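You operate a simulated robot arm through the tools that you are given. There is no shell and no other tool. Be economical: measure what you need, move in short steps, check, and stop when the job is done.

The job below is to be done with a simulated robot arm. You get a single attempt, and the scene is never put back.

Task
Bring the test rig to 4 bar and set the back stroke to about 3 seconds.
Fine: guard shut, air left on, within 0.3 bar, proved by a test run; leave the other flow knob alone.

Only the result counts: the job must be done as asked and must still hold three seconds after the hand-in. Knocking over, shifting, dropping, spilling or breaking anything else fails it.

Robot
A 7-joint arm with a two-finger parallel gripper, fixed in place. Base frame: the origin is at the foot of the arm, x ahead of it, y to its left, z up; the work surface is at about z = 971. Units: mm, degrees, N and s.
With the tool pointing down near the work surface it reaches from about 260 to 680 mm from the base axis. Its first joint turns from -66.0 to 66.0 degrees. Payload 1.57 kg.
Tool frame: the origin (TCP) lies between the finger pads and is the grasp point; the fingertips stand 30 mm ahead of it; z points along the fingers, y is the line along which they close. Largest opening 110 mm; finger width 24, thickness 12; the body of the gripper, 48 by 112 mm, starts 78 mm behind the TCP.
Orientation is that of the tool frame in the base frame, as [roll, pitch, yaw] about the fixed x, y, z axes, in that order (R = Rz(yaw) Ry(pitch) Rx(roll)). With the fingers straight down and closing along the base's y, the tool's x points along the base's -x, its y along +y and its z along -z.

Tools
- The arm moves only by the tool play_rows. Its argument "rows" is a list of rows, each an object of numbers (a shift or turn left out is 0, a gripper value left out holds the last): "x", "y", "z": the shift along the tool's x, y, z in units of 20 mm (1.0 is 20 mm); "ax", "ay", "az": the turn, a rotation vector about the tool's x, y, z in units of 4 degrees (1.0 is 4 degrees); "claw": the closure in counts, from 0 (fully open) to 255 (shut). In form: [{"x": .., "y": .., "z": .., "ax": .., "ay": .., "az": .., "claw": ..}, ...]. A call has 1 to 10 rows; each row shifts and turns the commanded pose from where the row before left it, along the tool's axes as they then stand. A call with a number of a shift or a turn outside -1 to 1 is refused whole. A row lasts 0.2 s, in which the tool goes at most 50 mm and 8.6 degrees; a call with a longer step from one row to the next is refused whole, and so is a gripper value outside its range. Where a pose cannot be reached the arm comes as near as it can. A force on the tool above 60 N (or 10 N above the force at the start of the call, whichever is more), or a blocked arm, ends the call early, and 0.2 s more pass. Each finger travels about 108 mm/s and halts on what it meets, pressing with about 23 N; the grip force reading is that of the motor and also rises with nothing between the fingers. The clock runs only during rows and for 0.2 s after the last one: add rows that do not move to give the fingers time. It gives the time, the measured TCP pose, the force on the tool (base axes), the opening and the grip force at its end, in the units of the frame above (readings bear some noise).
- Cameras (640 x 400 px; columns grow to the right, rows downward): "scene" is fixed at [175.8, -393.7, 1409.6]; the picture's right is [0.75, -0.66, 0.00], its down [-0.31, -0.36, -0.88] and it looks along [0.58, 0.66, -0.47] (base axes); focal length 309 px, centre (320, 200). "wrist" rides on the gripper at [70, 16, -141] in the tool frame; the picture's right is [-0.23, 0.97, 0.00], its down [-0.85, -0.20, -0.48] and it looks along [-0.47, -0.11, 0.88] (tool axes); focal length 222 px, centre (320, 200).
- grab_frame(camera): a new picture of that camera. The clock stands still meanwhile.
- pixel_to_xyz(camera, pixels): for up to 12 pixels [column, row] of the newest picture of that camera ("zoom" is the newest enlarged one), the place [x, y, z] in the base frame of the surface seen there, good to about 2 mm, but the place of the scene camera against the robot may be out by one fixed shift of up to 12 mm in any direction. The clock stands still meanwhile.
- close_up(camera, box): a new picture of the part [left, top, right, bottom] of that camera's present view, enlarged. The clock stands still meanwhile.
- sign_off(): hands the job in; it is judged then, once.

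Keep the steps short. Do not move on a guess: measure, check each grasp and each placing, and mend mistakes. In all there are 80 turns and 46 pictures (those below and enlarged ones count). Leave the gripper open and the arm clear of the work at the hand-in unless told otherwise, and finish with a single line.

The tools are called after ">>>" by a JSON object that holds its "api" and its "payload". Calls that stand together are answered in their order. play_rows: Moves the arm, as the interface text tells. Its arguments: {"type":"object","properties":{"rows":{"type":"array"}},"required":["rows"]} The other tools are called the same way: grab_frame (camera) takes a picture; pixel_to_xyz (camera, pixels) gives the place of the surface under pixels of a picture; close_up (camera, box) takes an enlarged picture of a part of a camera's view; sign_off () hands the job in.

At the start:

```text
time: 0.0
ee_pos: [488.6, -10.8, 1227.7]
ee_rot: [-180.0, 0.0, -180.0]
force: [0.4, -0.8, 1.0]
width: 110.1
grip_force: 0.1
```

scene: 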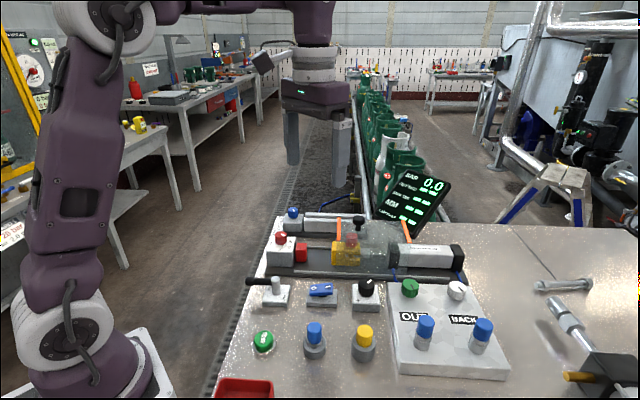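
wrist: 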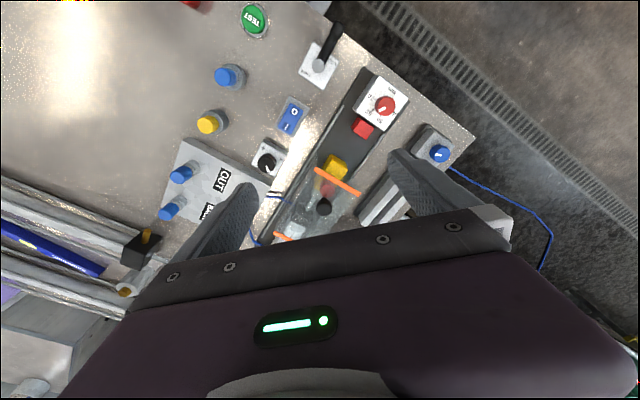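

I see a panel with knobs, a display and a guard. I'll take enlarged views to read the labels.

>>> {"api": "close_up", "payload": {"camera": "scene", "box": [230, 190, 390, 290]}}

>>> {"api": "close_up", "payload": {"camera": "scene", "box": [350, 160, 510, 260]}}

>>> {"api": "close_up", "payload": {"camera": "scene", "box": [230, 270, 520, 400]}}

>>> {"api": "close_up", "payload": {"camera": "wrist", "box": [150, 0, 480, 240]}}

```text
4.00 times, centred on (310, 240) of scene
```

zoom: 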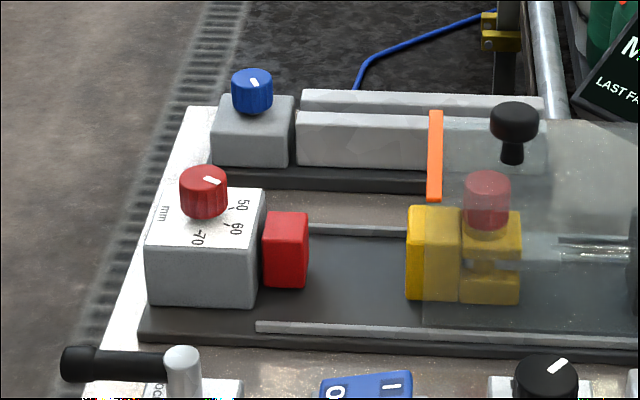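

```text
4.00 times, centred on (430, 210) of scene
```

zoom: 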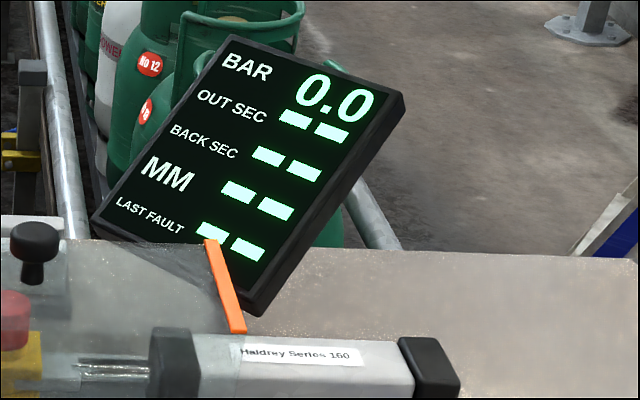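

```text
2.21 times, centred on (375, 335) of scene
```

zoom: 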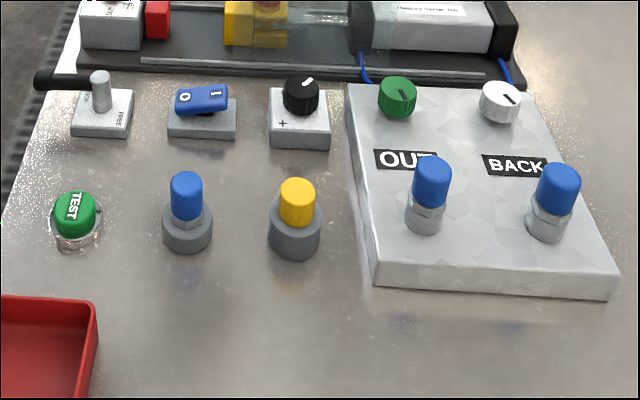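

```text
1.67 times, centred on (315, 120) of wrist
```

zoom: 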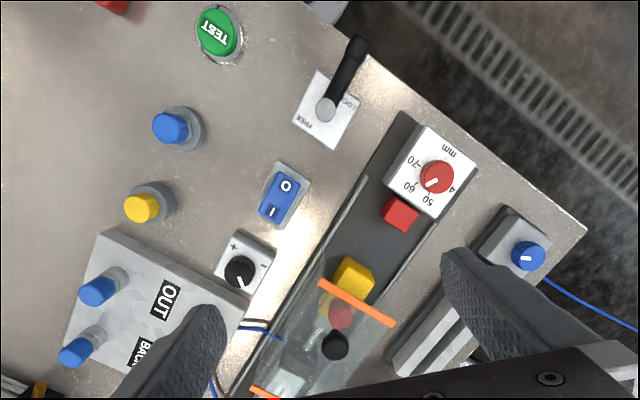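

I'll measure the main parts from the wrist camera, using pixels in its first picture.

>>> {"api": "pixel_to_xyz", "payload": {"camera": "wrist", "pixels": [[254, 18], [223, 76], [207, 124], [319, 66], [333, 38], [294, 109], [288, 125], [266, 162], [386, 105], [440, 153], [335, 164], [324, 207]]}}

>>> {"api": "pixel_to_xyz", "payload": {"camera": "scene", "pixels": [[410, 287], [457, 289], [425, 325], [483, 327], [263, 339], [314, 330], [365, 333], [366, 285], [340, 228], [407, 228], [358, 222], [275, 284]]}}

```text
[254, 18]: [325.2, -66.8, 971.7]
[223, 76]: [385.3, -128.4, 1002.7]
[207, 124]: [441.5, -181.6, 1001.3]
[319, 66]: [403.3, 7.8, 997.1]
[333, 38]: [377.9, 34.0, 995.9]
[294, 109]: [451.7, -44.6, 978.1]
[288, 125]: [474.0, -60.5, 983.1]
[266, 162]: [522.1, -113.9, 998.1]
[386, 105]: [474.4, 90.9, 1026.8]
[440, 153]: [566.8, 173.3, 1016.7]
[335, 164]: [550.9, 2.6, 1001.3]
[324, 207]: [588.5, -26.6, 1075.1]
```

```text
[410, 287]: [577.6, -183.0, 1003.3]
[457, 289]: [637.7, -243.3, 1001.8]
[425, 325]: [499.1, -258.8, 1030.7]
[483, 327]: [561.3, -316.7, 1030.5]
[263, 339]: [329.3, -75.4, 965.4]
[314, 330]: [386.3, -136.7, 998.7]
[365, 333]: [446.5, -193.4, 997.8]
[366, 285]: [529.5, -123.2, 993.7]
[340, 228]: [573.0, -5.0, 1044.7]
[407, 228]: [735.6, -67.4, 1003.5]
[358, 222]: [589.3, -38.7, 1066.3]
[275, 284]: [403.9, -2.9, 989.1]
```

Offset of the scene camera is about (+5, -9, -6). Next I'll move about 160 mm to the right (base -y) at this height to see the flow plate and controls.

>>> {"api": "play_rows", "payload": {"rows": [{"y": -1}, {"y": -1}, {"y": -1}, {"y": -1}, {"y": -1}, {"y": -1}, {"y": -1}, {"y": -1}, {"x": 1}, {"x": 1}]}}

>>> {"api": "grab_frame", "payload": {"camera": "wrist"}}

>>> {"api": "close_up", "payload": {"camera": "scene", "box": [280, 190, 480, 320]}}

```text
time: 2.2
ee_pos: [448.3, -171.8, 1227.4]
ee_rot: [-179.9, 0.0, 180.0]
force: [-0.5, 0.3, -0.2]
width: 109.8
grip_force: 0.1
```

```text
39 pictures are left
```

wrist: 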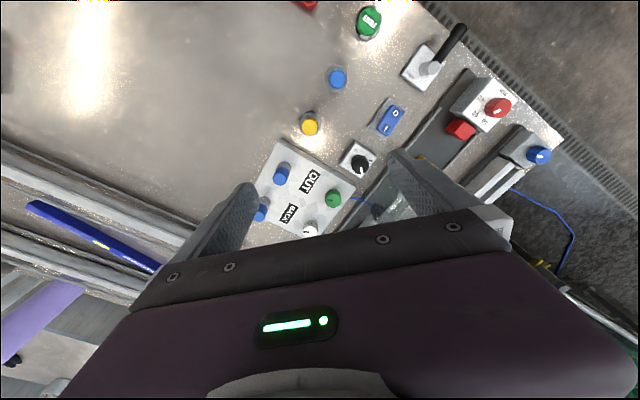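

```text
3.08 times, centred on (380, 255) of scene
```

zoom: 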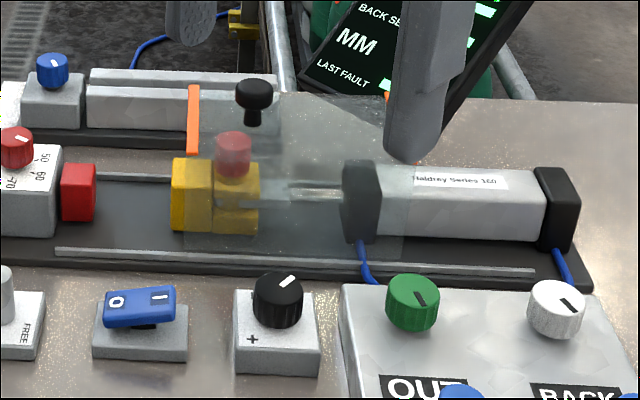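

The rocker's "0" end is lower (978 vs 983), so it appears to be off. I'll back off toward the base and swing so the wrist camera sees the guard and plate close up.

>>> {"api": "close_up", "payload": {"camera": "wrist", "box": [230, 60, 430, 240]}}

>>> {"api": "play_rows", "payload": {"rows": [{"x": 1, "z": 0.5}, {"x": 1, "z": 0.5}, {"x": 1, "z": 0.5}, {"x": 1, "z": 0.5}, {"x": 0.5, "z": 0.5}]}}

>>> {"api": "grab_frame", "payload": {"camera": "wrist"}}

```text
2.22 times, centred on (330, 150) of wrist
```

zoom: 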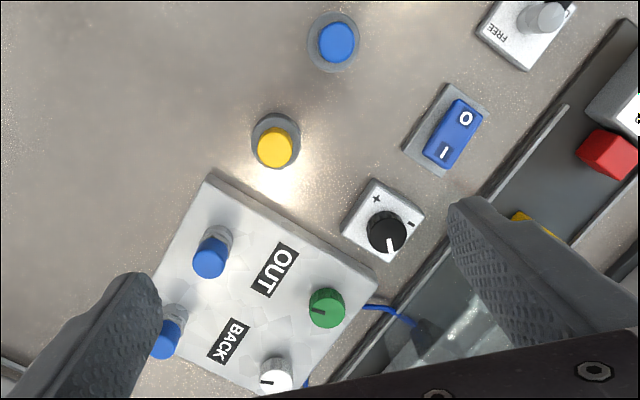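

```text
time: 3.4
ee_pos: [359.1, -171.7, 1178.1]
ee_rot: [179.9, 0.0, -179.9]
force: [0.1, 0.5, 0.3]
width: 109.9
grip_force: 0.1
```

```text
36 pictures are left
```

wrist: 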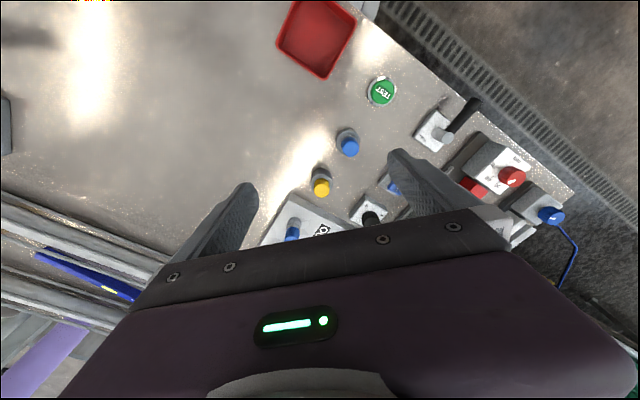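

The gripper hides the plate from here. I'll go forward instead, up first, so guard and plate come into the upper half of the wrist view.

>>> {"api": "play_rows", "payload": {"rows": [{"x": -1, "z": -1}, {"x": -1, "z": -1}, {"x": -1, "z": -1}, {"x": -1}, {"x": -1}, {"x": -1}, {"x": -1}, {"x": -1, "y": 1}, {"x": -1, "y": 1}, {"x": -1, "y": 1}]}}

>>> {"api": "play_rows", "payload": {"rows": [{"x": -1, "y": 0.5}, {"x": -1, "y": 0.5}]}}

>>> {"api": "grab_frame", "payload": {"camera": "wrist"}}

```text
time: 5.6
ee_pos: [558.5, -111.8, 1238.1]
ee_rot: [180.0, -0.1, 179.9]
force: [-0.3, 0.0, 0.5]
width: 109.9
grip_force: 0.0
```

```text
time: 6.2
ee_pos: [564.2, -103.3, 1234.8]
ee_rot: [-180.0, -0.3, 180.0]
force: [-0.3, -0.1, 0.6]
width: 110.2
grip_force: 0.0
out of reach, approached as far as the arm can: row 1, 2
```

```text
35 pictures are left
```

wrist: 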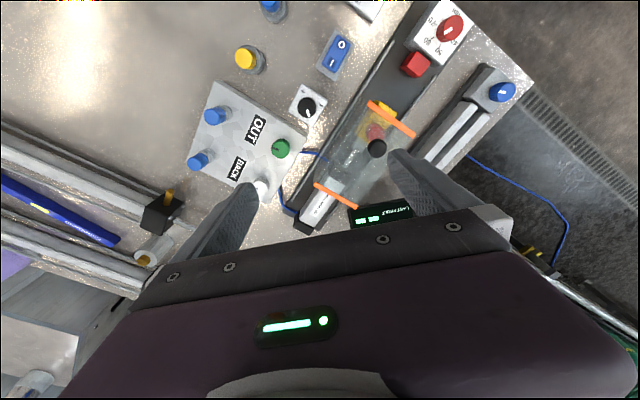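

>>> {"api": "close_up", "payload": {"camera": "wrist", "box": [180, 0, 480, 240]}}

>>> {"api": "pixel_to_xyz", "payload": {"camera": "wrist", "pixels": [[369, 101], [413, 136], [316, 184], [356, 207], [377, 148], [280, 149], [260, 187], [307, 106], [342, 44], [330, 65], [384, 107], [415, 65]]}}

```text
1.67 times, centred on (330, 120) of wrist
```

zoom: 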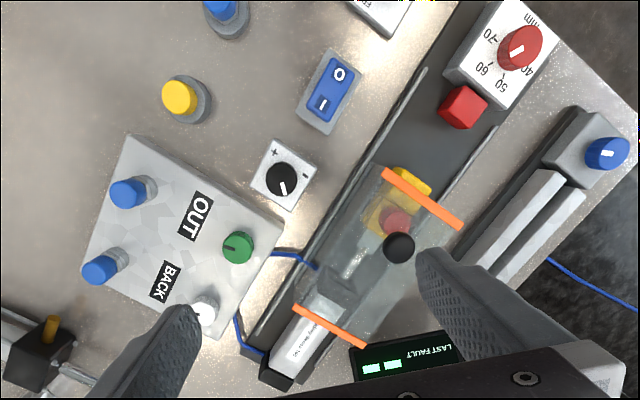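

```text
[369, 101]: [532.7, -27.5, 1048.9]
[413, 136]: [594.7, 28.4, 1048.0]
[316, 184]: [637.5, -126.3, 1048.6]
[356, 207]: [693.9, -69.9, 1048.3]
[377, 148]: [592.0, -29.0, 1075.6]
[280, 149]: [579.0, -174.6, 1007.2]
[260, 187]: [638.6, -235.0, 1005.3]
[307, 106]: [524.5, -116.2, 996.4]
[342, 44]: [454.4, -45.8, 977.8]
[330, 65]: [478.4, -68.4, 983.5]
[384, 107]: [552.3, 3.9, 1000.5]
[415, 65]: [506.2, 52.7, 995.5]
```

The hood (orange edges) is about 140 mm long, centred along the rails, with a gap of ~65 mm between its front edge and the red stop: it stands open. I'll look at the lever label and rail ends.

>>> {"api": "close_up", "payload": {"camera": "scene", "box": [235, 255, 315, 315]}}

>>> {"api": "pixel_to_xyz", "payload": {"camera": "wrist", "pixels": [[392, 42], [434, 77], [376, 55], [425, 95], [377, 156], [452, 28], [503, 90], [217, 115], [199, 160], [245, 58], [292, 143]]}}

>>> {"api": "close_up", "payload": {"camera": "scene", "box": [230, 190, 390, 290]}}

```text
6.67 times, centred on (275, 285) of scene
```

zoom: 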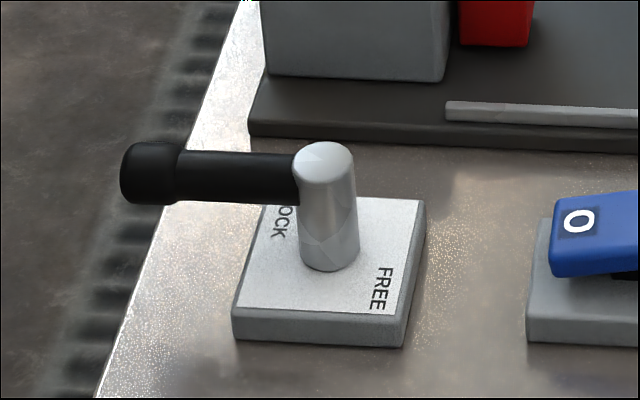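

```text
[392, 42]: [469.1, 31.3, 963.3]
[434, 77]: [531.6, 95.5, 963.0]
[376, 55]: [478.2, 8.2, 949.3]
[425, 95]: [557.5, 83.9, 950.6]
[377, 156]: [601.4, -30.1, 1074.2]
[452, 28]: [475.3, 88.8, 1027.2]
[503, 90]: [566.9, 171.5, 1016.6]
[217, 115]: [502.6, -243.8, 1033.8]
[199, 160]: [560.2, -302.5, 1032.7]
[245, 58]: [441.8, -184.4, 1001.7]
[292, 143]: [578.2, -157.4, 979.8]
```

```text
4.00 times, centred on (310, 240) of scene
```

zoom: 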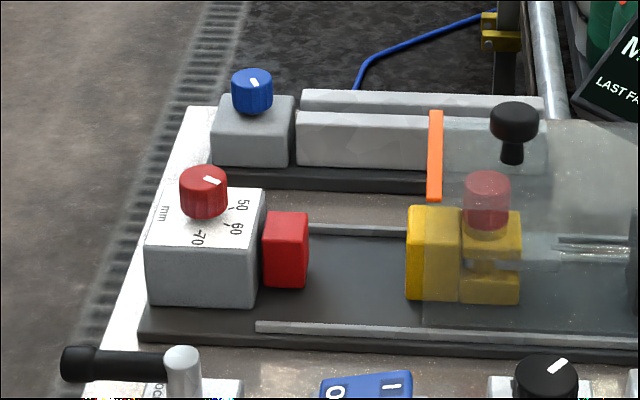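

The guard appears slid back; its knob is at about (592,-29), top z 1075. Before approaching I'll measure the display for clearance.

>>> {"api": "grab_frame", "payload": {"camera": "scene"}}

>>> {"api": "pixel_to_xyz", "payload": {"camera": "scene", "pixels": [[447, 186], [407, 172], [376, 215], [412, 235], [358, 217], [358, 230], [352, 217], [366, 217]]}}

```text
31 pictures are left
```

scene: 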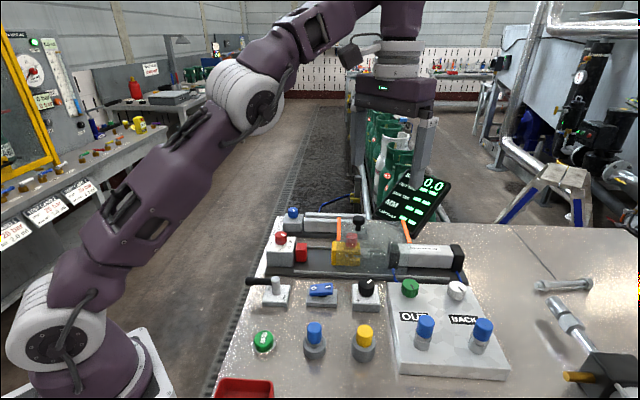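

```text
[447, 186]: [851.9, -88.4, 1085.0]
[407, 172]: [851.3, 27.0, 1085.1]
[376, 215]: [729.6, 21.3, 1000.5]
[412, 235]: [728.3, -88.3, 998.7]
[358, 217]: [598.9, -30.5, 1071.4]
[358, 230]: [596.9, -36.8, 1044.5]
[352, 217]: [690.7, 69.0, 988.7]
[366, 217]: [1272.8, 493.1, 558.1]
```

Display is low and well away. Now I turn the gripper 46° so that it closes along the slide direction, descending a bit (to ~1175).

>>> {"api": "play_rows", "payload": {"rows": [{"az": -1, "z": 0.3}, {"az": -1, "z": 0.3}, {"az": -1, "z": 0.3}, {"az": -1, "z": 0.3}, {"az": -1, "z": 0.3}, {"az": -1, "z": 0.3}, {"az": -1, "z": 0.3}, {"az": -1, "z": 0.3}, {"az": -1, "z": 0.3}, {"az": -1, "z": 0.3}]}}

```text
time: 8.4
ee_pos: [564.5, -103.0, 1175.1]
ee_rot: [-179.9, 0.0, -139.9]
force: [-0.3, 0.4, 0.6]
width: 109.9
grip_force: 0.0
```

>>> {"api": "play_rows", "payload": {"rows": [{"az": -0.85}, {"az": -0.8}, {"x": -0.92, "y": 0.385}, {"x": -0.92, "y": 0.385}, {"x": -0.92, "y": 0.385}, {"x": -0.92, "y": 0.385}, {"z": 0.8}]}}

>>> {"api": "grab_frame", "payload": {"camera": "wrist"}}

```text
time: 10.0
ee_pos: [592.4, -26.1, 1157.0]
ee_rot: [179.9, 0.1, -133.5]
force: [0.1, -0.3, -0.9]
width: 110.0
grip_force: 0.0
```

```text
30 pictures are left
```

wrist: 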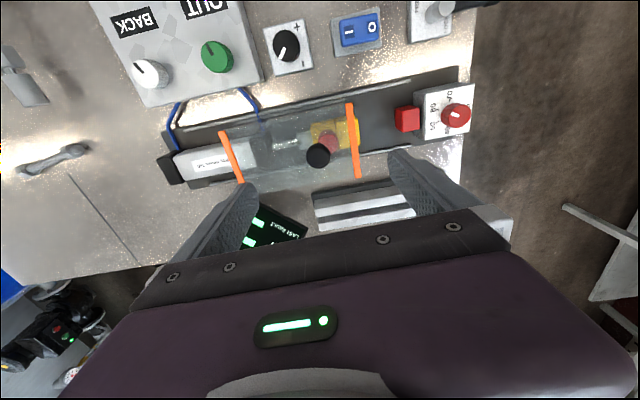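

>>> {"api": "pixel_to_xyz", "payload": {"camera": "wrist", "pixels": [[318, 152], [312, 146], [326, 158], [349, 104], [359, 176], [222, 132], [366, 30], [349, 33], [285, 45], [215, 56], [149, 72], [400, 118]]}}

>>> {"api": "close_up", "payload": {"camera": "wrist", "box": [120, 0, 480, 200]}}

```text
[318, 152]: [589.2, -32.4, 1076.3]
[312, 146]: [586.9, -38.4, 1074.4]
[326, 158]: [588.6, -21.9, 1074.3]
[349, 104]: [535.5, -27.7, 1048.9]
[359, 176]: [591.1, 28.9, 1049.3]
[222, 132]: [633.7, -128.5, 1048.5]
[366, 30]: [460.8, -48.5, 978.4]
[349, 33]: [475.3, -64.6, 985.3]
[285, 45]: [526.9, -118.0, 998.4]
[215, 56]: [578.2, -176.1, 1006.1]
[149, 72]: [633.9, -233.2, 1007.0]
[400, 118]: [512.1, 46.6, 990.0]
```

```text
1.78 times, centred on (300, 100) of wrist
```

zoom: 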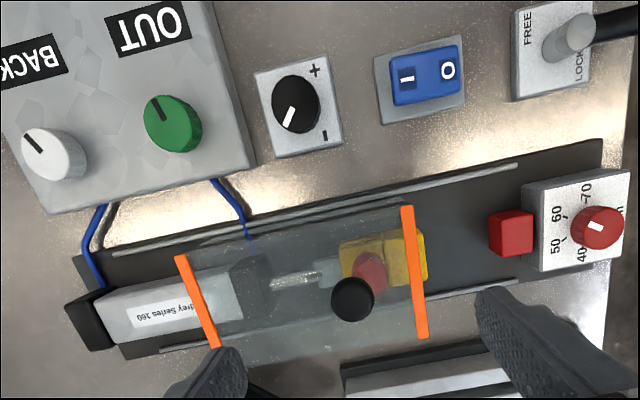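

Knob centre about (590,-30,1075). Centre on it and go down to TCP z ≈ 1085 (tips 1055, above the roof at 1049).

>>> {"api": "play_rows", "payload": {"rows": [{"x": 0.2}, {"z": 0.9}, {"z": 0.9}, {"z": 0.9}, {"z": 0.9}, {}]}}

>>> {"api": "close_up", "payload": {"camera": "scene", "box": [270, 170, 450, 280]}}

```text
time: 11.4
ee_pos: [588.8, -30.1, 1085.7]
ee_rot: [180.0, 0.0, -133.4]
force: [0.2, 0.0, 0.9]
width: 110.1
grip_force: 0.1
```

```text
3.56 times, centred on (360, 225) of scene
```

zoom: 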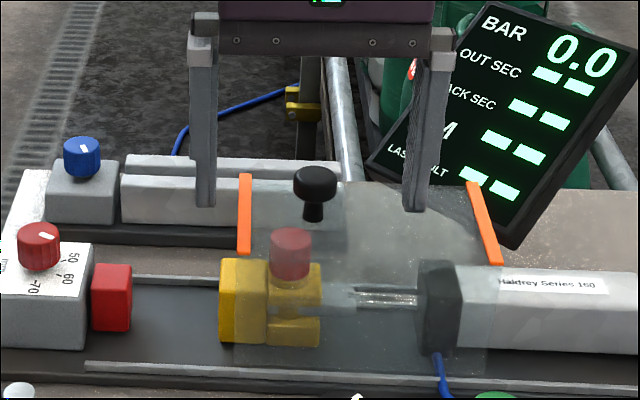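

The knob stands between the fingers. Close on it.

>>> {"api": "play_rows", "payload": {"rows": [{"claw": 255}, {}, {}, {}]}}

```text
time: 12.4
ee_pos: [589.9, -29.9, 1086.9]
ee_rot: [-180.0, 0.0, -133.4]
force: [-0.4, 0.2, -1.8]
width: 25.4
grip_force: 36.6
```

Gripped at 25 mm. Slide the guard 20 mm toward the red stop to test.

>>> {"api": "play_rows", "payload": {"rows": [{"y": 0.25}, {"y": 0.25}, {"y": 0.25}, {"y": 0.25}]}}

>>> {"api": "close_up", "payload": {"camera": "scene", "box": [270, 170, 450, 280]}}

```text
time: 13.4
ee_pos: [574.8, -14.5, 1087.5]
ee_rot: [-179.9, 0.2, -133.3]
force: [8.5, 8.0, 1.1]
width: 25.3
grip_force: 36.5
```

```text
3.56 times, centred on (360, 225) of scene
```

zoom: 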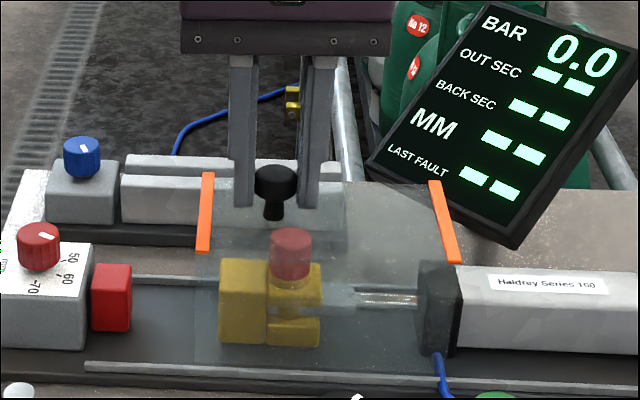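

It slides freely. A sideways force of ~12 N shows; the rail runs nearer 135°, so I add a small correction and continue 40 mm.

>>> {"api": "play_rows", "payload": {"rows": [{"y": 0.25, "x": -0.03}, {"y": 0.25, "x": -0.02}, {"y": 0.25, "x": -0.02}, {"y": 0.25, "x": -0.01}, {"y": 0.25, "x": -0.01}, {"y": 0.25, "x": -0.01}, {"y": 0.25, "x": -0.01}, {"y": 0.25, "x": -0.01}]}}

>>> {"api": "close_up", "payload": {"camera": "scene", "box": [270, 170, 450, 280]}}

```text
time: 15.2
ee_pos: [546.5, 12.3, 1086.3]
ee_rot: [-180.0, 0.1, -133.4]
force: [6.4, 5.7, 4.4]
width: 25.1
grip_force: 37.0
```

```text
3.56 times, centred on (360, 225) of scene
```

zoom: 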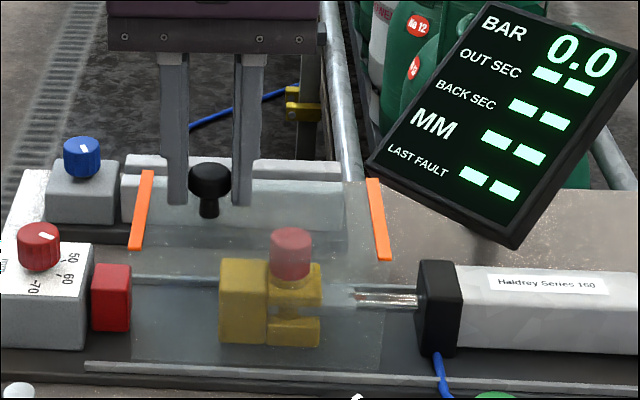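

Front edge nears the red stop. Continue until it meets its end stop, in small steps.

>>> {"api": "play_rows", "payload": {"rows": [{"y": 0.2, "x": -0.01}, {"y": 0.2, "x": -0.01}, {"y": 0.2, "x": -0.01}, {"y": 0.2, "x": -0.01}, {"y": 0.2, "x": -0.01}]}}

>>> {"api": "close_up", "payload": {"camera": "scene", "box": [250, 170, 430, 280]}}

```text
time: 16.4
ee_pos: [533.9, 25.3, 1085.2]
ee_rot: [-180.0, -0.1, -133.4]
force: [4.1, 2.9, -7.8]
width: 25.3
grip_force: 36.8
```

```text
3.56 times, centred on (340, 225) of scene
```

zoom: 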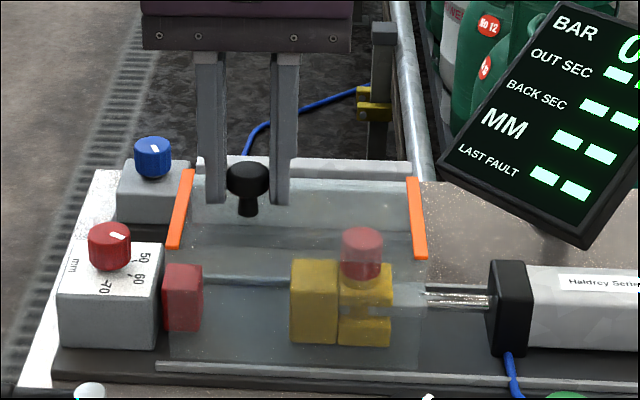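

>>> {"api": "play_rows", "payload": {"rows": [{"y": 0.12}, {"y": 0.12}, {"y": 0.12}]}}

```text
time: 17.2
ee_pos: [527.7, 32.6, 1087.2]
ee_rot: [180.0, -0.1, -133.4]
force: [1.5, 0.7, -7.7]
width: 25.4
grip_force: 36.9
```

>>> {"api": "play_rows", "payload": {"rows": [{"y": 0.12}, {"y": 0.12}, {"y": 0.12}]}}

>>> {"api": "close_up", "payload": {"camera": "scene", "box": [250, 170, 430, 280]}}

```text
time: 18.0
ee_pos: [526.7, 32.6, 1086.4]
ee_rot: [-179.5, 0.0, -133.6]
force: [42.1, -30.6, -27.7]
width: 25.6
grip_force: 36.5
```

```text
3.56 times, centred on (340, 225) of scene
```

zoom: 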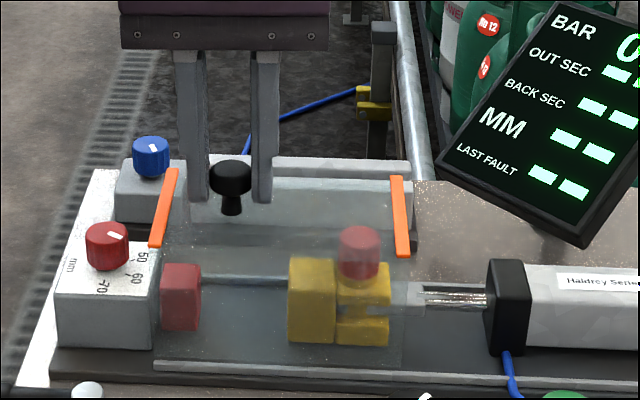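

End stop met (52 N): the guard is shut. Whole table seems to have flexed slightly; relax the push, then release.

>>> {"api": "play_rows", "payload": {"rows": [{"y": -0.15}, {"y": -0.15}, {"y": -0.05}, {}]}}

>>> {"api": "play_rows", "payload": {"rows": [{"claw": 150}, {}, {}, {"claw": 0}, {}]}}

>>> {"api": "close_up", "payload": {"camera": "scene", "box": [250, 170, 430, 280]}}

```text
time: 19.0
ee_pos: [526.4, 32.5, 1087.8]
ee_rot: [179.8, 0.0, -133.3]
force: [4.9, -4.5, 8.3]
width: 25.2
grip_force: 36.5
```

```text
time: 20.2
ee_pos: [527.9, 31.2, 1086.0]
ee_rot: [179.9, 0.0, -133.4]
force: [0.0, 0.8, 0.8]
width: 110.0
grip_force: 0.2
```

```text
3.56 times, centred on (340, 225) of scene
```

zoom: 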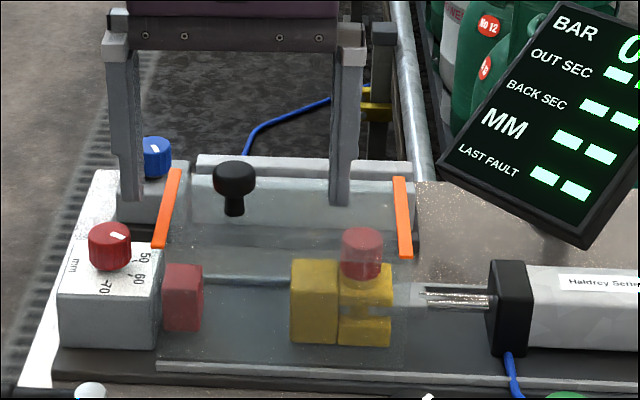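

Guard stays shut. Next: lift, close the fingers and go above the rocker's "I" end at about (481,-72).

>>> {"api": "play_rows", "payload": {"rows": [{"z": -0.9}, {"z": -0.9}, {"z": -0.9, "claw": 255}, {"x": 0.9, "y": -0.3}, {"x": 0.9, "y": -0.3}, {"x": 0.9, "y": -0.3}, {"x": 0.9, "y": -0.3}, {"x": 0.9, "y": -0.3}, {"x": 0.87, "y": -0.32}, {}]}}

>>> {"api": "play_rows", "payload": {"rows": [{"z": 0.9}, {"z": 0.9}, {"z": 0.9}, {"z": 0.9}, {"z": 0.6}, {}]}}

>>> {"api": "close_up", "payload": {"camera": "scene", "box": [250, 220, 430, 340]}}

```text
time: 22.4
ee_pos: [479.9, -70.1, 1141.1]
ee_rot: [179.9, 0.1, -133.4]
force: [0.2, -0.1, -0.3]
width: 0.0
grip_force: 21.5
```

```text
time: 23.8
ee_pos: [479.6, -71.4, 1055.3]
ee_rot: [180.0, 0.0, -133.3]
force: [0.1, -1.1, -0.4]
width: 0.0
grip_force: 20.8
```

```text
3.33 times, centred on (340, 280) of scene
```

zoom: 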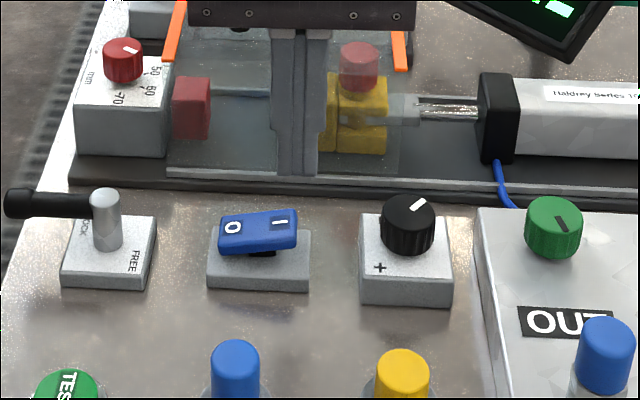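

Aligned above the "I" end. Descend, then press slowly.

>>> {"api": "play_rows", "payload": {"rows": [{"z": 0.9}, {"z": 0.9}, {"z": 0.15}, {"z": 0.1}, {"z": 0.1}, {"z": 0.1}]}}

>>> {"api": "close_up", "payload": {"camera": "scene", "box": [250, 220, 430, 340]}}

```text
time: 25.2
ee_pos: [480.1, -71.8, 1013.5]
ee_rot: [-179.9, 0.0, -133.3]
force: [1.4, -1.5, 2.2]
width: 0.2
grip_force: 21.1
```

```text
3.33 times, centred on (340, 280) of scene
```

zoom: 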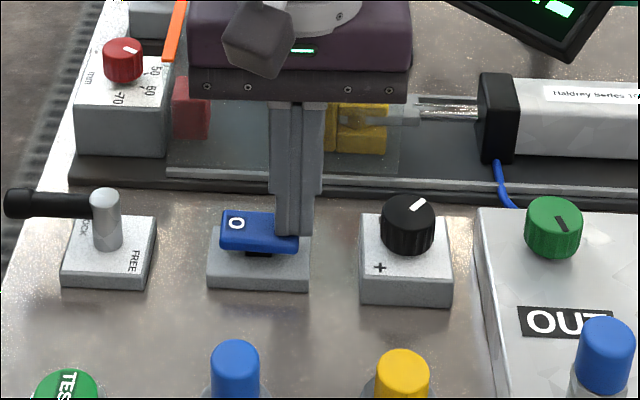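

Contact with the "I" end, which has begun to dip. Press a little more.

>>> {"api": "play_rows", "payload": {"rows": [{"z": 0.1}, {"z": 0.1}, {"z": 0.1}, {}]}}

>>> {"api": "grab_frame", "payload": {"camera": "scene"}}

```text
time: 25.9
ee_pos: [480.0, -71.6, 1010.8]
ee_rot: [-179.7, 0.1, -133.5]
force: [-8.5, 1.8, 20.2]
width: 0.0
grip_force: 21.6
stopped in row 3: the force on the tool passed its limit (the readings are from after the stop); the commanded pose is now the measured one
```

```text
20 pictures are left
```

scene: 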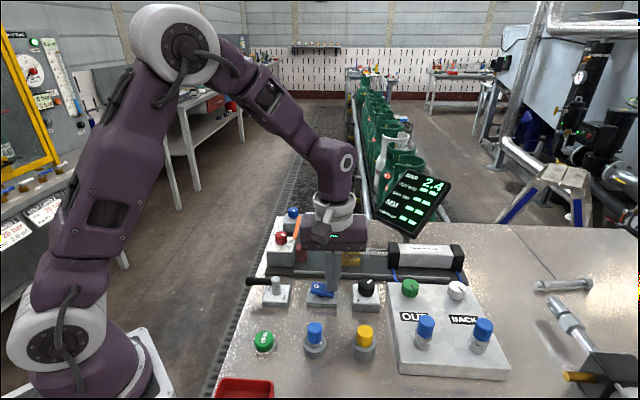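

Air on, display reads 2.4 bar. Next the regulator. Measure its block, knob and the white BACK knob.

>>> {"api": "pixel_to_xyz", "payload": {"camera": "scene", "pixels": [[356, 294], [376, 297], [366, 281], [366, 287], [366, 293], [457, 284], [457, 289], [457, 295], [448, 300], [470, 300], [410, 292], [459, 303]]}}

>>> {"api": "play_rows", "payload": {"rows": [{"z": -0.9}, {"z": -0.9}, {"z": -0.9}, {"claw": 140}, {"y": -0.8}, {"y": -0.8}, {"y": -0.8}, {"y": -0.8}, {}]}}

>>> {"api": "grab_frame", "payload": {"camera": "wrist"}}

```text
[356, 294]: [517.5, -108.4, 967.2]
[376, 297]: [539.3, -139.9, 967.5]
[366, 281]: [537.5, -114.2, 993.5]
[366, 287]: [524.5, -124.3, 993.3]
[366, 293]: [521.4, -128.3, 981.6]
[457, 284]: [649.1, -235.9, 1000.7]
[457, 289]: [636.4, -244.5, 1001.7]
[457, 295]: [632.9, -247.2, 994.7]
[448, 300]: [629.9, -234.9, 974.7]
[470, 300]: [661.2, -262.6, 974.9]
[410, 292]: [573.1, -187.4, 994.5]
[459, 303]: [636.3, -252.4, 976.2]
```

```text
time: 27.9
ee_pos: [526.5, -114.7, 1062.9]
ee_rot: [-179.8, 0.1, -133.3]
force: [0.2, 0.9, 0.5]
width: 49.7
grip_force: 0.0
```

```text
19 pictures are left
```

wrist: 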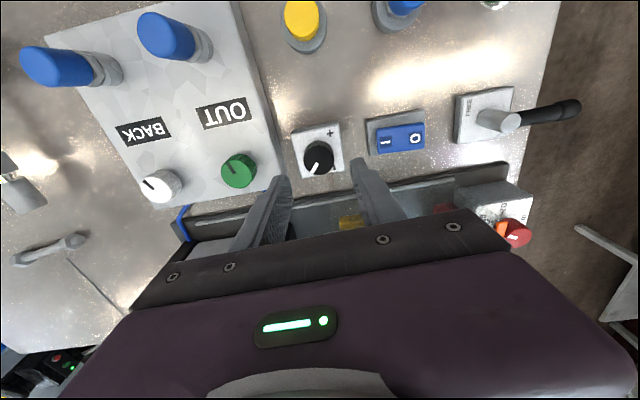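

>>> {"api": "pixel_to_xyz", "payload": {"camera": "wrist", "pixels": [[312, 157], [326, 151], [318, 164], [318, 146], [302, 132], [336, 168], [161, 184], [170, 176], [150, 195], [237, 168], [390, 130], [412, 137]]}}

```text
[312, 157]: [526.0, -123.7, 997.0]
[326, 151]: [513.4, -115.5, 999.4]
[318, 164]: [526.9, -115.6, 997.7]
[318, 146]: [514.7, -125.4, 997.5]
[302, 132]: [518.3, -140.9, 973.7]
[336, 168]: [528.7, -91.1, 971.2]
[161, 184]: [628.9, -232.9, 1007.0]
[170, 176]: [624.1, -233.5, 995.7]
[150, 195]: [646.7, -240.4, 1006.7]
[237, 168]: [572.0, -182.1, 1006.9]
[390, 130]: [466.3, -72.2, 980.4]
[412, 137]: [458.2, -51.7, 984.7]
```

Knob centre about (522.5,-117.5), top 998, block top ~973. The flow plate edge is near, so open to only ~36 mm, centre, and go down to TCP z ≈ 1011.

>>> {"api": "play_rows", "payload": {"rows": [{"x": 0.24, "y": 0.05, "claw": 172}, {}, {"z": 0.9}, {"z": 0.9}, {"z": 0.4}, {"z": 0.4}, {}]}}

>>> {"api": "close_up", "payload": {"camera": "scene", "box": [290, 160, 470, 310]}}

```text
time: 29.5
ee_pos: [524.0, -118.5, 1011.3]
ee_rot: [-179.8, 0.1, -133.4]
force: [0.3, -0.5, -0.4]
width: 35.7
grip_force: 0.0
```

```text
2.67 times, centred on (380, 235) of scene
```

zoom: 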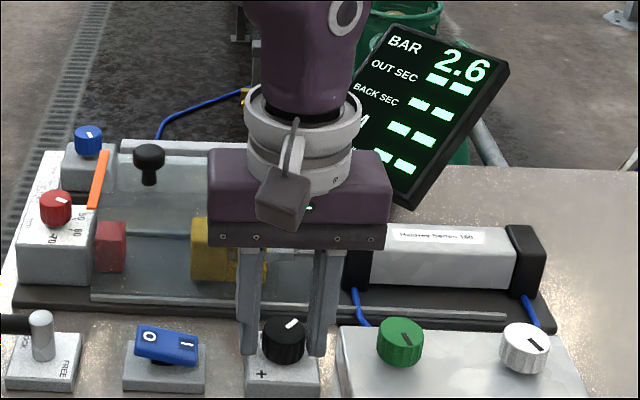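

Pressure 2.6; knob lies between the fingers. Close and turn clockwise 20°.

>>> {"api": "play_rows", "payload": {"rows": [{"claw": 255}, {}, {}, {"az": 1}, {"az": 1}, {"az": 1}, {"az": 1}, {"az": 1}, {}, {}]}}

>>> {"api": "close_up", "payload": {"camera": "scene", "box": [290, 160, 470, 310]}}

```text
time: 31.7
ee_pos: [525.0, -118.9, 1010.4]
ee_rot: [-179.9, 0.2, -153.4]
force: [19.9, -5.0, -7.3]
width: 28.8
grip_force: 38.7
```

```text
2.67 times, centred on (380, 235) of scene
```

zoom: 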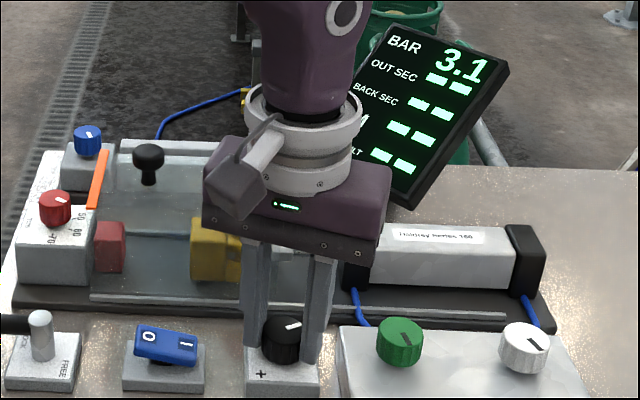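

3.1 bar after 20° (~0.025 bar/deg). Turn another 34° with a slight centring shift.

>>> {"api": "play_rows", "payload": {"rows": [{"az": 1, "x": -0.06}, {"az": 1}, {"az": 1}, {"az": 1}, {"az": 1}, {"az": 1}, {"az": 1}, {"az": 1}, {"az": 0.5}, {}]}}

>>> {"api": "play_rows", "payload": {"rows": [{}, {}, {}]}}

>>> {"api": "close_up", "payload": {"camera": "scene", "box": [290, 160, 470, 310]}}

```text
time: 33.9
ee_pos: [523.5, -115.5, 1010.8]
ee_rot: [179.9, 0.1, 172.6]
force: [-10.2, 9.3, 1.4]
width: 28.8
grip_force: 39.1
```

```text
time: 34.7
ee_pos: [523.5, -117.0, 1012.0]
ee_rot: [180.0, 0.2, 172.6]
force: [-15.2, 13.7, -4.2]
width: 28.7
grip_force: 38.6
```

```text
2.67 times, centred on (380, 235) of scene
```

zoom: 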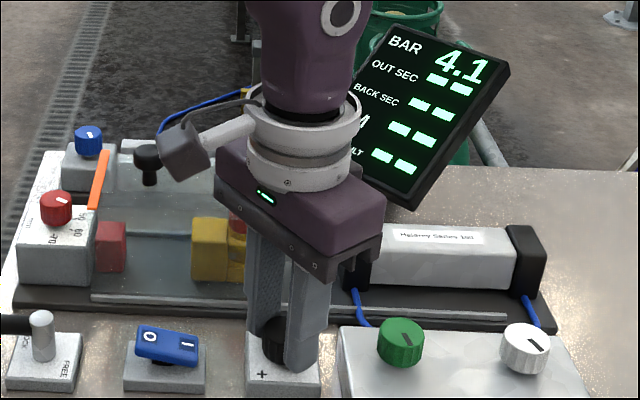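

4.1 bar. Release, lift, and go above TEST (326,-67) with closed fingers for a first test run.

>>> {"api": "play_rows", "payload": {"rows": [{"claw": 165}, {}, {"z": -0.9}, {"z": -0.9}, {"z": -0.9, "claw": 255}, {"z": -0.9}, {"x": 1, "y": 0.12}, {"x": 1, "y": 0.12}, {"x": 1, "y": 0.12}, {"x": 1, "y": 0.12}]}}

>>> {"api": "play_rows", "payload": {"rows": [{"x": 1, "y": 0.12}, {"x": 1, "y": 0.12}, {"x": 1, "y": 0.12}, {"x": 1, "y": 0.12}, {"x": 1, "y": 0.12}, {"x": 1, "y": 0.12}, {}]}}

>>> {"api": "grab_frame", "payload": {"camera": "scene"}}

```text
time: 36.9
ee_pos: [446.7, -97.6, 1082.6]
ee_rot: [180.0, 0.1, 172.6]
force: [-0.6, 0.7, -0.7]
width: 0.1
grip_force: 21.1
```

```text
time: 38.5
ee_pos: [328.2, -66.3, 1081.6]
ee_rot: [180.0, 0.2, 172.7]
force: [0.7, 0.1, -1.1]
width: 0.0
grip_force: 21.6
```

```text
15 pictures are left
```

scene: 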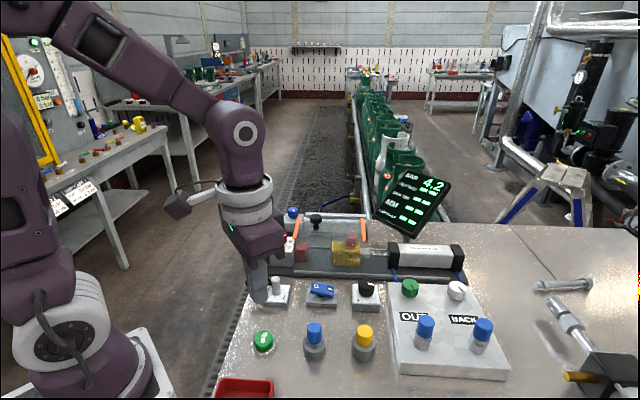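

Display seems to read 4.2. Measure the TEST button's top now.

>>> {"api": "pixel_to_xyz", "payload": {"camera": "scene", "pixels": [[263, 334], [255, 340], [270, 340], [263, 347], [263, 340], [263, 352], [245, 360]]}}

>>> {"api": "play_rows", "payload": {"rows": [{"z": 0.9}, {"z": 0.9}, {"z": 0.9}, {"z": 0.6}, {"z": 0.2}, {}]}}

```text
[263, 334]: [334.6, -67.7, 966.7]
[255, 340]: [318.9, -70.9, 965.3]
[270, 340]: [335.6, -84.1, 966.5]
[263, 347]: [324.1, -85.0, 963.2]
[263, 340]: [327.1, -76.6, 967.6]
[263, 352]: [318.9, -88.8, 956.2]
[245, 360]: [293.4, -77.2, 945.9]
```

```text
time: 39.9
ee_pos: [330.0, -68.0, 1011.7]
ee_rot: [-180.0, 0.2, 172.5]
force: [-0.3, 0.8, 0.0]
width: 0.0
grip_force: 21.5
```

Button top ~973, centre (322,-68). Shift 7 mm and press slowly.

>>> {"api": "play_rows", "payload": {"rows": [{"x": 0.35}, {"z": 0.3}, {"z": 0.15}, {"z": 0.1}, {"z": 0.1}, {"z": 0.1}, {"z": 0.1}]}}

```text
time: 41.5
ee_pos: [323.1, -67.7, 996.0]
ee_rot: [180.0, 0.2, 172.6]
force: [-0.2, -3.3, 5.1]
width: 0.1
grip_force: 22.1
```

>>> {"api": "play_rows", "payload": {"rows": [{"z": 0.1}, {"z": 0.1}, {}, {"z": -0.8}, {"z": -0.9}, {"z": -0.9}, {}, {}, {}, {}]}}

>>> {"api": "close_up", "payload": {"camera": "scene", "box": [290, 160, 470, 310]}}

```text
time: 42.2
ee_pos: [322.6, -67.0, 992.9]
ee_rot: [-180.0, 0.4, 172.6]
force: [-7.4, -0.2, 37.0]
width: 0.0
grip_force: 21.6
stopped in row 3: the force on the tool passed its limit (the readings are from after the stop); the commanded pose is now the measured one
```

```text
2.67 times, centred on (380, 235) of scene
```

zoom: 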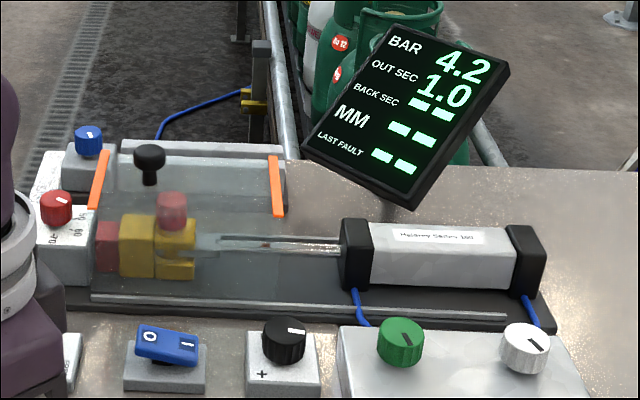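

The test is running: out 1.0 s, rod extended. Lift and wait for the back stroke.

>>> {"api": "play_rows", "payload": {"rows": [{"z": -0.8}, {"z": -0.9}, {"z": -0.9}, {"z": -0.9}, {"z": -0.9}, {}, {}, {}, {}, {}]}}

>>> {"api": "play_rows", "payload": {"rows": [{}, {}, {}, {}, {}, {}, {}, {}, {}, {}]}}

>>> {"api": "close_up", "payload": {"camera": "scene", "box": [290, 160, 470, 310]}}

```text
time: 44.4
ee_pos: [322.0, -66.0, 1080.0]
ee_rot: [179.9, 0.4, 172.5]
force: [0.5, -0.5, 0.0]
width: 0.0
grip_force: 21.1
```

```text
time: 46.6
ee_pos: [322.3, -66.2, 1080.6]
ee_rot: [-180.0, 0.4, 172.5]
force: [-0.1, 0.5, 0.1]
width: 0.3
grip_force: 21.2
```

```text
2.67 times, centred on (380, 235) of scene
```

zoom: 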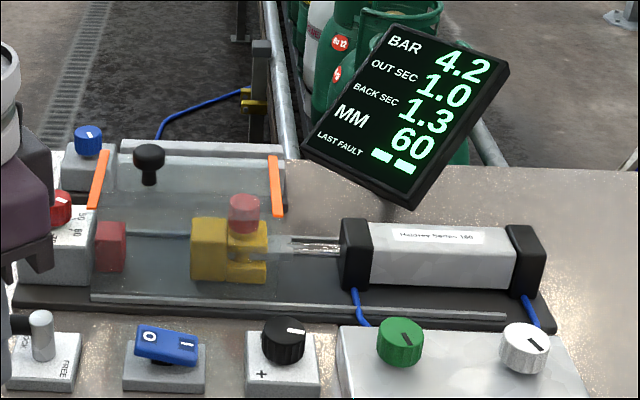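

Result: out 1.0, back 1.3, 60 mm. I'll first trim the regulator slightly (4.2 → 4.0, about -7°), then turn the white BACK knob. Return over the regulator.

>>> {"api": "play_rows", "payload": {"rows": [{"x": -1, "y": -0.12}, {"x": -1, "y": -0.12}, {"x": -1, "y": -0.12}, {"x": -1, "y": -0.12}, {"x": -1, "y": -0.12}, {"x": -1, "y": -0.12}, {"x": -1, "y": -0.12}, {"x": -1, "y": -0.12}, {"x": -1, "y": -0.12}, {"x": -1, "y": -0.12, "claw": 172}]}}

>>> {"api": "play_rows", "payload": {"rows": [{"x": -0.32, "y": -0.03}, {}]}}

```text
time: 48.8
ee_pos: [519.0, -117.0, 1082.0]
ee_rot: [-180.0, 0.4, 172.6]
force: [1.0, -0.9, -0.3]
width: 36.0
grip_force: 0.1
```

```text
time: 49.4
ee_pos: [524.6, -118.7, 1081.5]
ee_rot: [180.0, 0.3, 172.6]
force: [0.1, 0.2, -0.3]
width: 35.7
grip_force: 0.1
```

>>> {"api": "play_rows", "payload": {"rows": [{"z": 0.9, "y": 0.05}, {"z": 0.9}, {"z": 0.9}, {"z": 0.8}, {}, {"claw": 255}, {}, {"az": -0.9}, {"az": -0.9}, {}]}}

>>> {"api": "play_rows", "payload": {"rows": [{}, {}, {"claw": 165}, {}, {"z": -0.9}, {"z": -0.9}, {"z": -0.9}, {"z": -0.9}, {}, {}]}}

>>> {"api": "grab_frame", "payload": {"camera": "wrist"}}

>>> {"api": "close_up", "payload": {"camera": "scene", "box": [290, 160, 470, 310]}}

```text
time: 51.6
ee_pos: [525.9, -116.4, 1011.9]
ee_rot: [-179.9, 0.4, 179.9]
force: [0.4, 4.0, -2.8]
width: 29.1
grip_force: 39.1
```

```text
time: 53.8
ee_pos: [524.1, -116.8, 1083.3]
ee_rot: [-179.9, 0.4, 179.7]
force: [0.1, 0.7, 0.5]
width: 39.0
grip_force: 0.1
```

```text
12 pictures are left
```

wrist: 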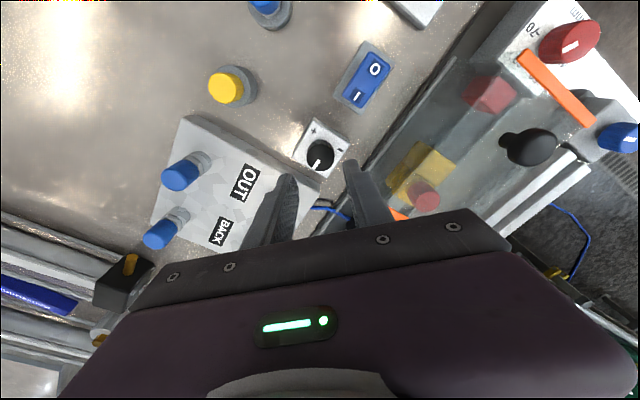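

```text
2.67 times, centred on (380, 235) of scene
```

zoom: 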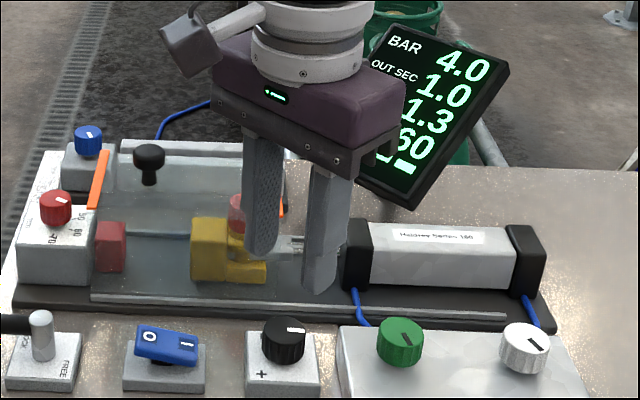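

Pressure 4.0. Now approach the white BACK knob (about (634,-235), top 1007), a long reach, at tips height ~1022.

>>> {"api": "play_rows", "payload": {"rows": [{"z": 0.8}, {"z": 0.7}, {"x": -0.786, "y": -0.843}, {"x": -0.786, "y": -0.843}, {"x": -0.786, "y": -0.843}, {"x": -0.786, "y": -0.843}, {"x": -0.786, "y": -0.843}, {"x": -0.786, "y": -0.843}, {}]}}

>>> {"api": "play_rows", "payload": {"rows": [{"x": -0.7, "y": -0.84}, {}]}}

>>> {"api": "grab_frame", "payload": {"camera": "wrist"}}

```text
time: 55.8
ee_pos: [618.4, -219.3, 1054.5]
ee_rot: [-179.9, 0.4, 179.7]
force: [0.2, 0.1, -0.2]
width: 38.7
grip_force: 0.0
```

```text
time: 56.4
ee_pos: [625.8, -226.1, 1054.2]
ee_rot: [-179.9, 0.4, 179.7]
force: [-0.9, -0.2, -0.5]
width: 39.1
grip_force: 0.1
out of reach, approached as far as the arm can: row 1
```

```text
10 pictures are left
```

wrist: 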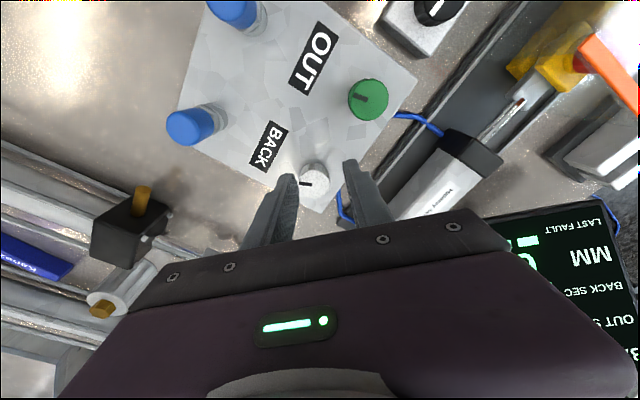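

>>> {"api": "pixel_to_xyz", "payload": {"camera": "wrist", "pixels": [[305, 182], [325, 178], [314, 170], [314, 188], [315, 180], [302, 170], [330, 205]]}}

```text
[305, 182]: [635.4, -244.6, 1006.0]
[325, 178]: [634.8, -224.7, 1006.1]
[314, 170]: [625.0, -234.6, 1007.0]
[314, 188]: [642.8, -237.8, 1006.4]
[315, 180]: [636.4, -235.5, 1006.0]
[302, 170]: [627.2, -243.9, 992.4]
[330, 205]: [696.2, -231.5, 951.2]
```

Knob centre (634.5,-235). Lower to TCP ~1041, then shift the remaining 9 mm each way.

>>> {"api": "play_rows", "payload": {"rows": [{"z": 0.6}, {}]}}

```text
time: 57.0
ee_pos: [624.5, -227.2, 1042.9]
ee_rot: [-179.9, 0.4, 179.8]
force: [-0.7, 0.1, -0.1]
width: 39.0
grip_force: 0.1
```

>>> {"api": "play_rows", "payload": {"rows": [{"x": -0.48, "y": -0.4}, {}]}}

```text
time: 57.6
ee_pos: [625.1, -226.7, 1042.9]
ee_rot: [-179.9, 0.3, 179.8]
force: [0.0, -0.7, 0.1]
width: 38.5
grip_force: 0.1
out of reach, approached as far as the arm can: row 1
```

Straight down, reach ends ~12 mm short. Tilt the fingers 8° outward in the radial direction to gain reach, then read the pose.

>>> {"api": "play_rows", "payload": {"rows": [{"ax": 0.35, "ay": -0.937}, {"ax": 0.35, "ay": -0.937}, {}]}}

```text
time: 58.4
ee_pos: [625.4, -227.1, 1044.5]
ee_rot: [-177.2, 7.9, -179.9]
force: [0.2, 0.0, 0.4]
width: 38.9
grip_force: 0.1
```

Now shift over the knob at this height.

>>> {"api": "play_rows", "payload": {"rows": [{"x": -0.325, "y": -0.36, "z": 0.06}, {}]}}

```text
time: 59.0
ee_pos: [632.2, -235.0, 1042.5]
ee_rot: [-177.0, 7.9, 180.0]
force: [0.2, 0.3, 0.7]
width: 38.9
grip_force: 0.0
```

Reached. Descend vertically to TCP z ≈ 1020.

>>> {"api": "play_rows", "payload": {"rows": [{"x": 0.075, "y": 0.055, "z": 0.55}, {"x": 0.075, "y": 0.055, "z": 0.55}, {}]}}

>>> {"api": "close_up", "payload": {"camera": "scene", "box": [380, 160, 520, 320]}}

```text
time: 59.8
ee_pos: [632.1, -232.3, 1021.1]
ee_rot: [-177.2, 8.0, 180.0]
force: [0.9, 0.6, 0.5]
width: 38.8
grip_force: 0.1
```

```text
2.50 times, centred on (450, 240) of scene
```

zoom: 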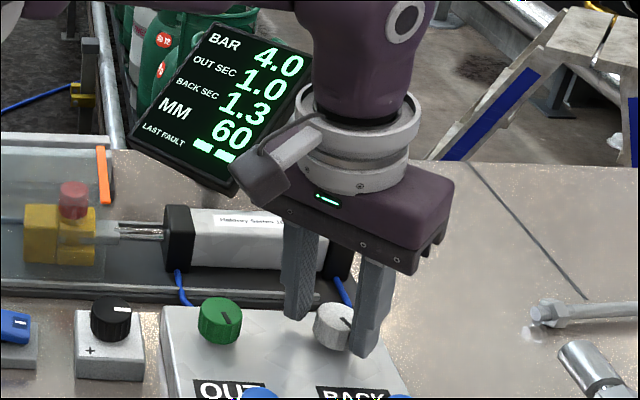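

Knob sits between the fingers. Grip and turn clockwise 40°.

>>> {"api": "play_rows", "payload": {"rows": [{"claw": 255}, {}, {}]}}

>>> {"api": "play_rows", "payload": {"rows": [{"az": 1}, {"az": 1}, {"az": 1}, {"az": 1}, {"az": 1}, {"az": 1}, {"az": 1}, {"az": 1}, {"az": 1}, {"az": 1}]}}

>>> {"api": "close_up", "payload": {"camera": "scene", "box": [380, 160, 520, 320]}}

```text
time: 60.6
ee_pos: [632.3, -235.0, 1021.4]
ee_rot: [-177.0, 8.0, 179.9]
force: [5.3, -26.1, -3.4]
width: 29.7
grip_force: 39.1
```

```text
time: 62.8
ee_pos: [632.3, -231.6, 1020.0]
ee_rot: [177.0, 7.7, 139.6]
force: [-9.9, -0.1, 5.8]
width: 29.4
grip_force: 38.6
```

```text
2.50 times, centred on (450, 240) of scene
```

zoom: 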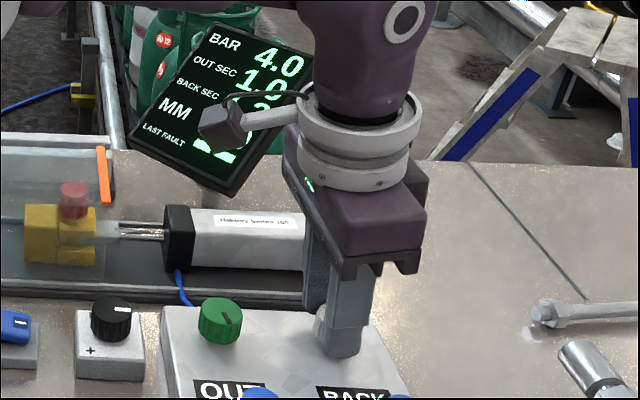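

Turned 40°. Release and retreat upward, inward, and untilt.

>>> {"api": "play_rows", "payload": {"rows": [{"claw": 165}, {}, {"z": -0.9}, {"z": -0.9}, {"z": -0.9}, {"z": -0.8}, {"x": 0.94, "y": -0.33}, {"x": 0.94, "y": -0.33, "ax": 0.335, "ay": 0.93}, {"x": 0.94, "y": -0.33, "ax": 0.335, "ay": 0.93, "claw": 255}, {}]}}

```text
time: 65.0
ee_pos: [567.1, -207.4, 1084.7]
ee_rot: [179.9, 0.4, 139.8]
force: [-0.2, 0.0, 0.0]
width: 0.0
grip_force: 21.4
```

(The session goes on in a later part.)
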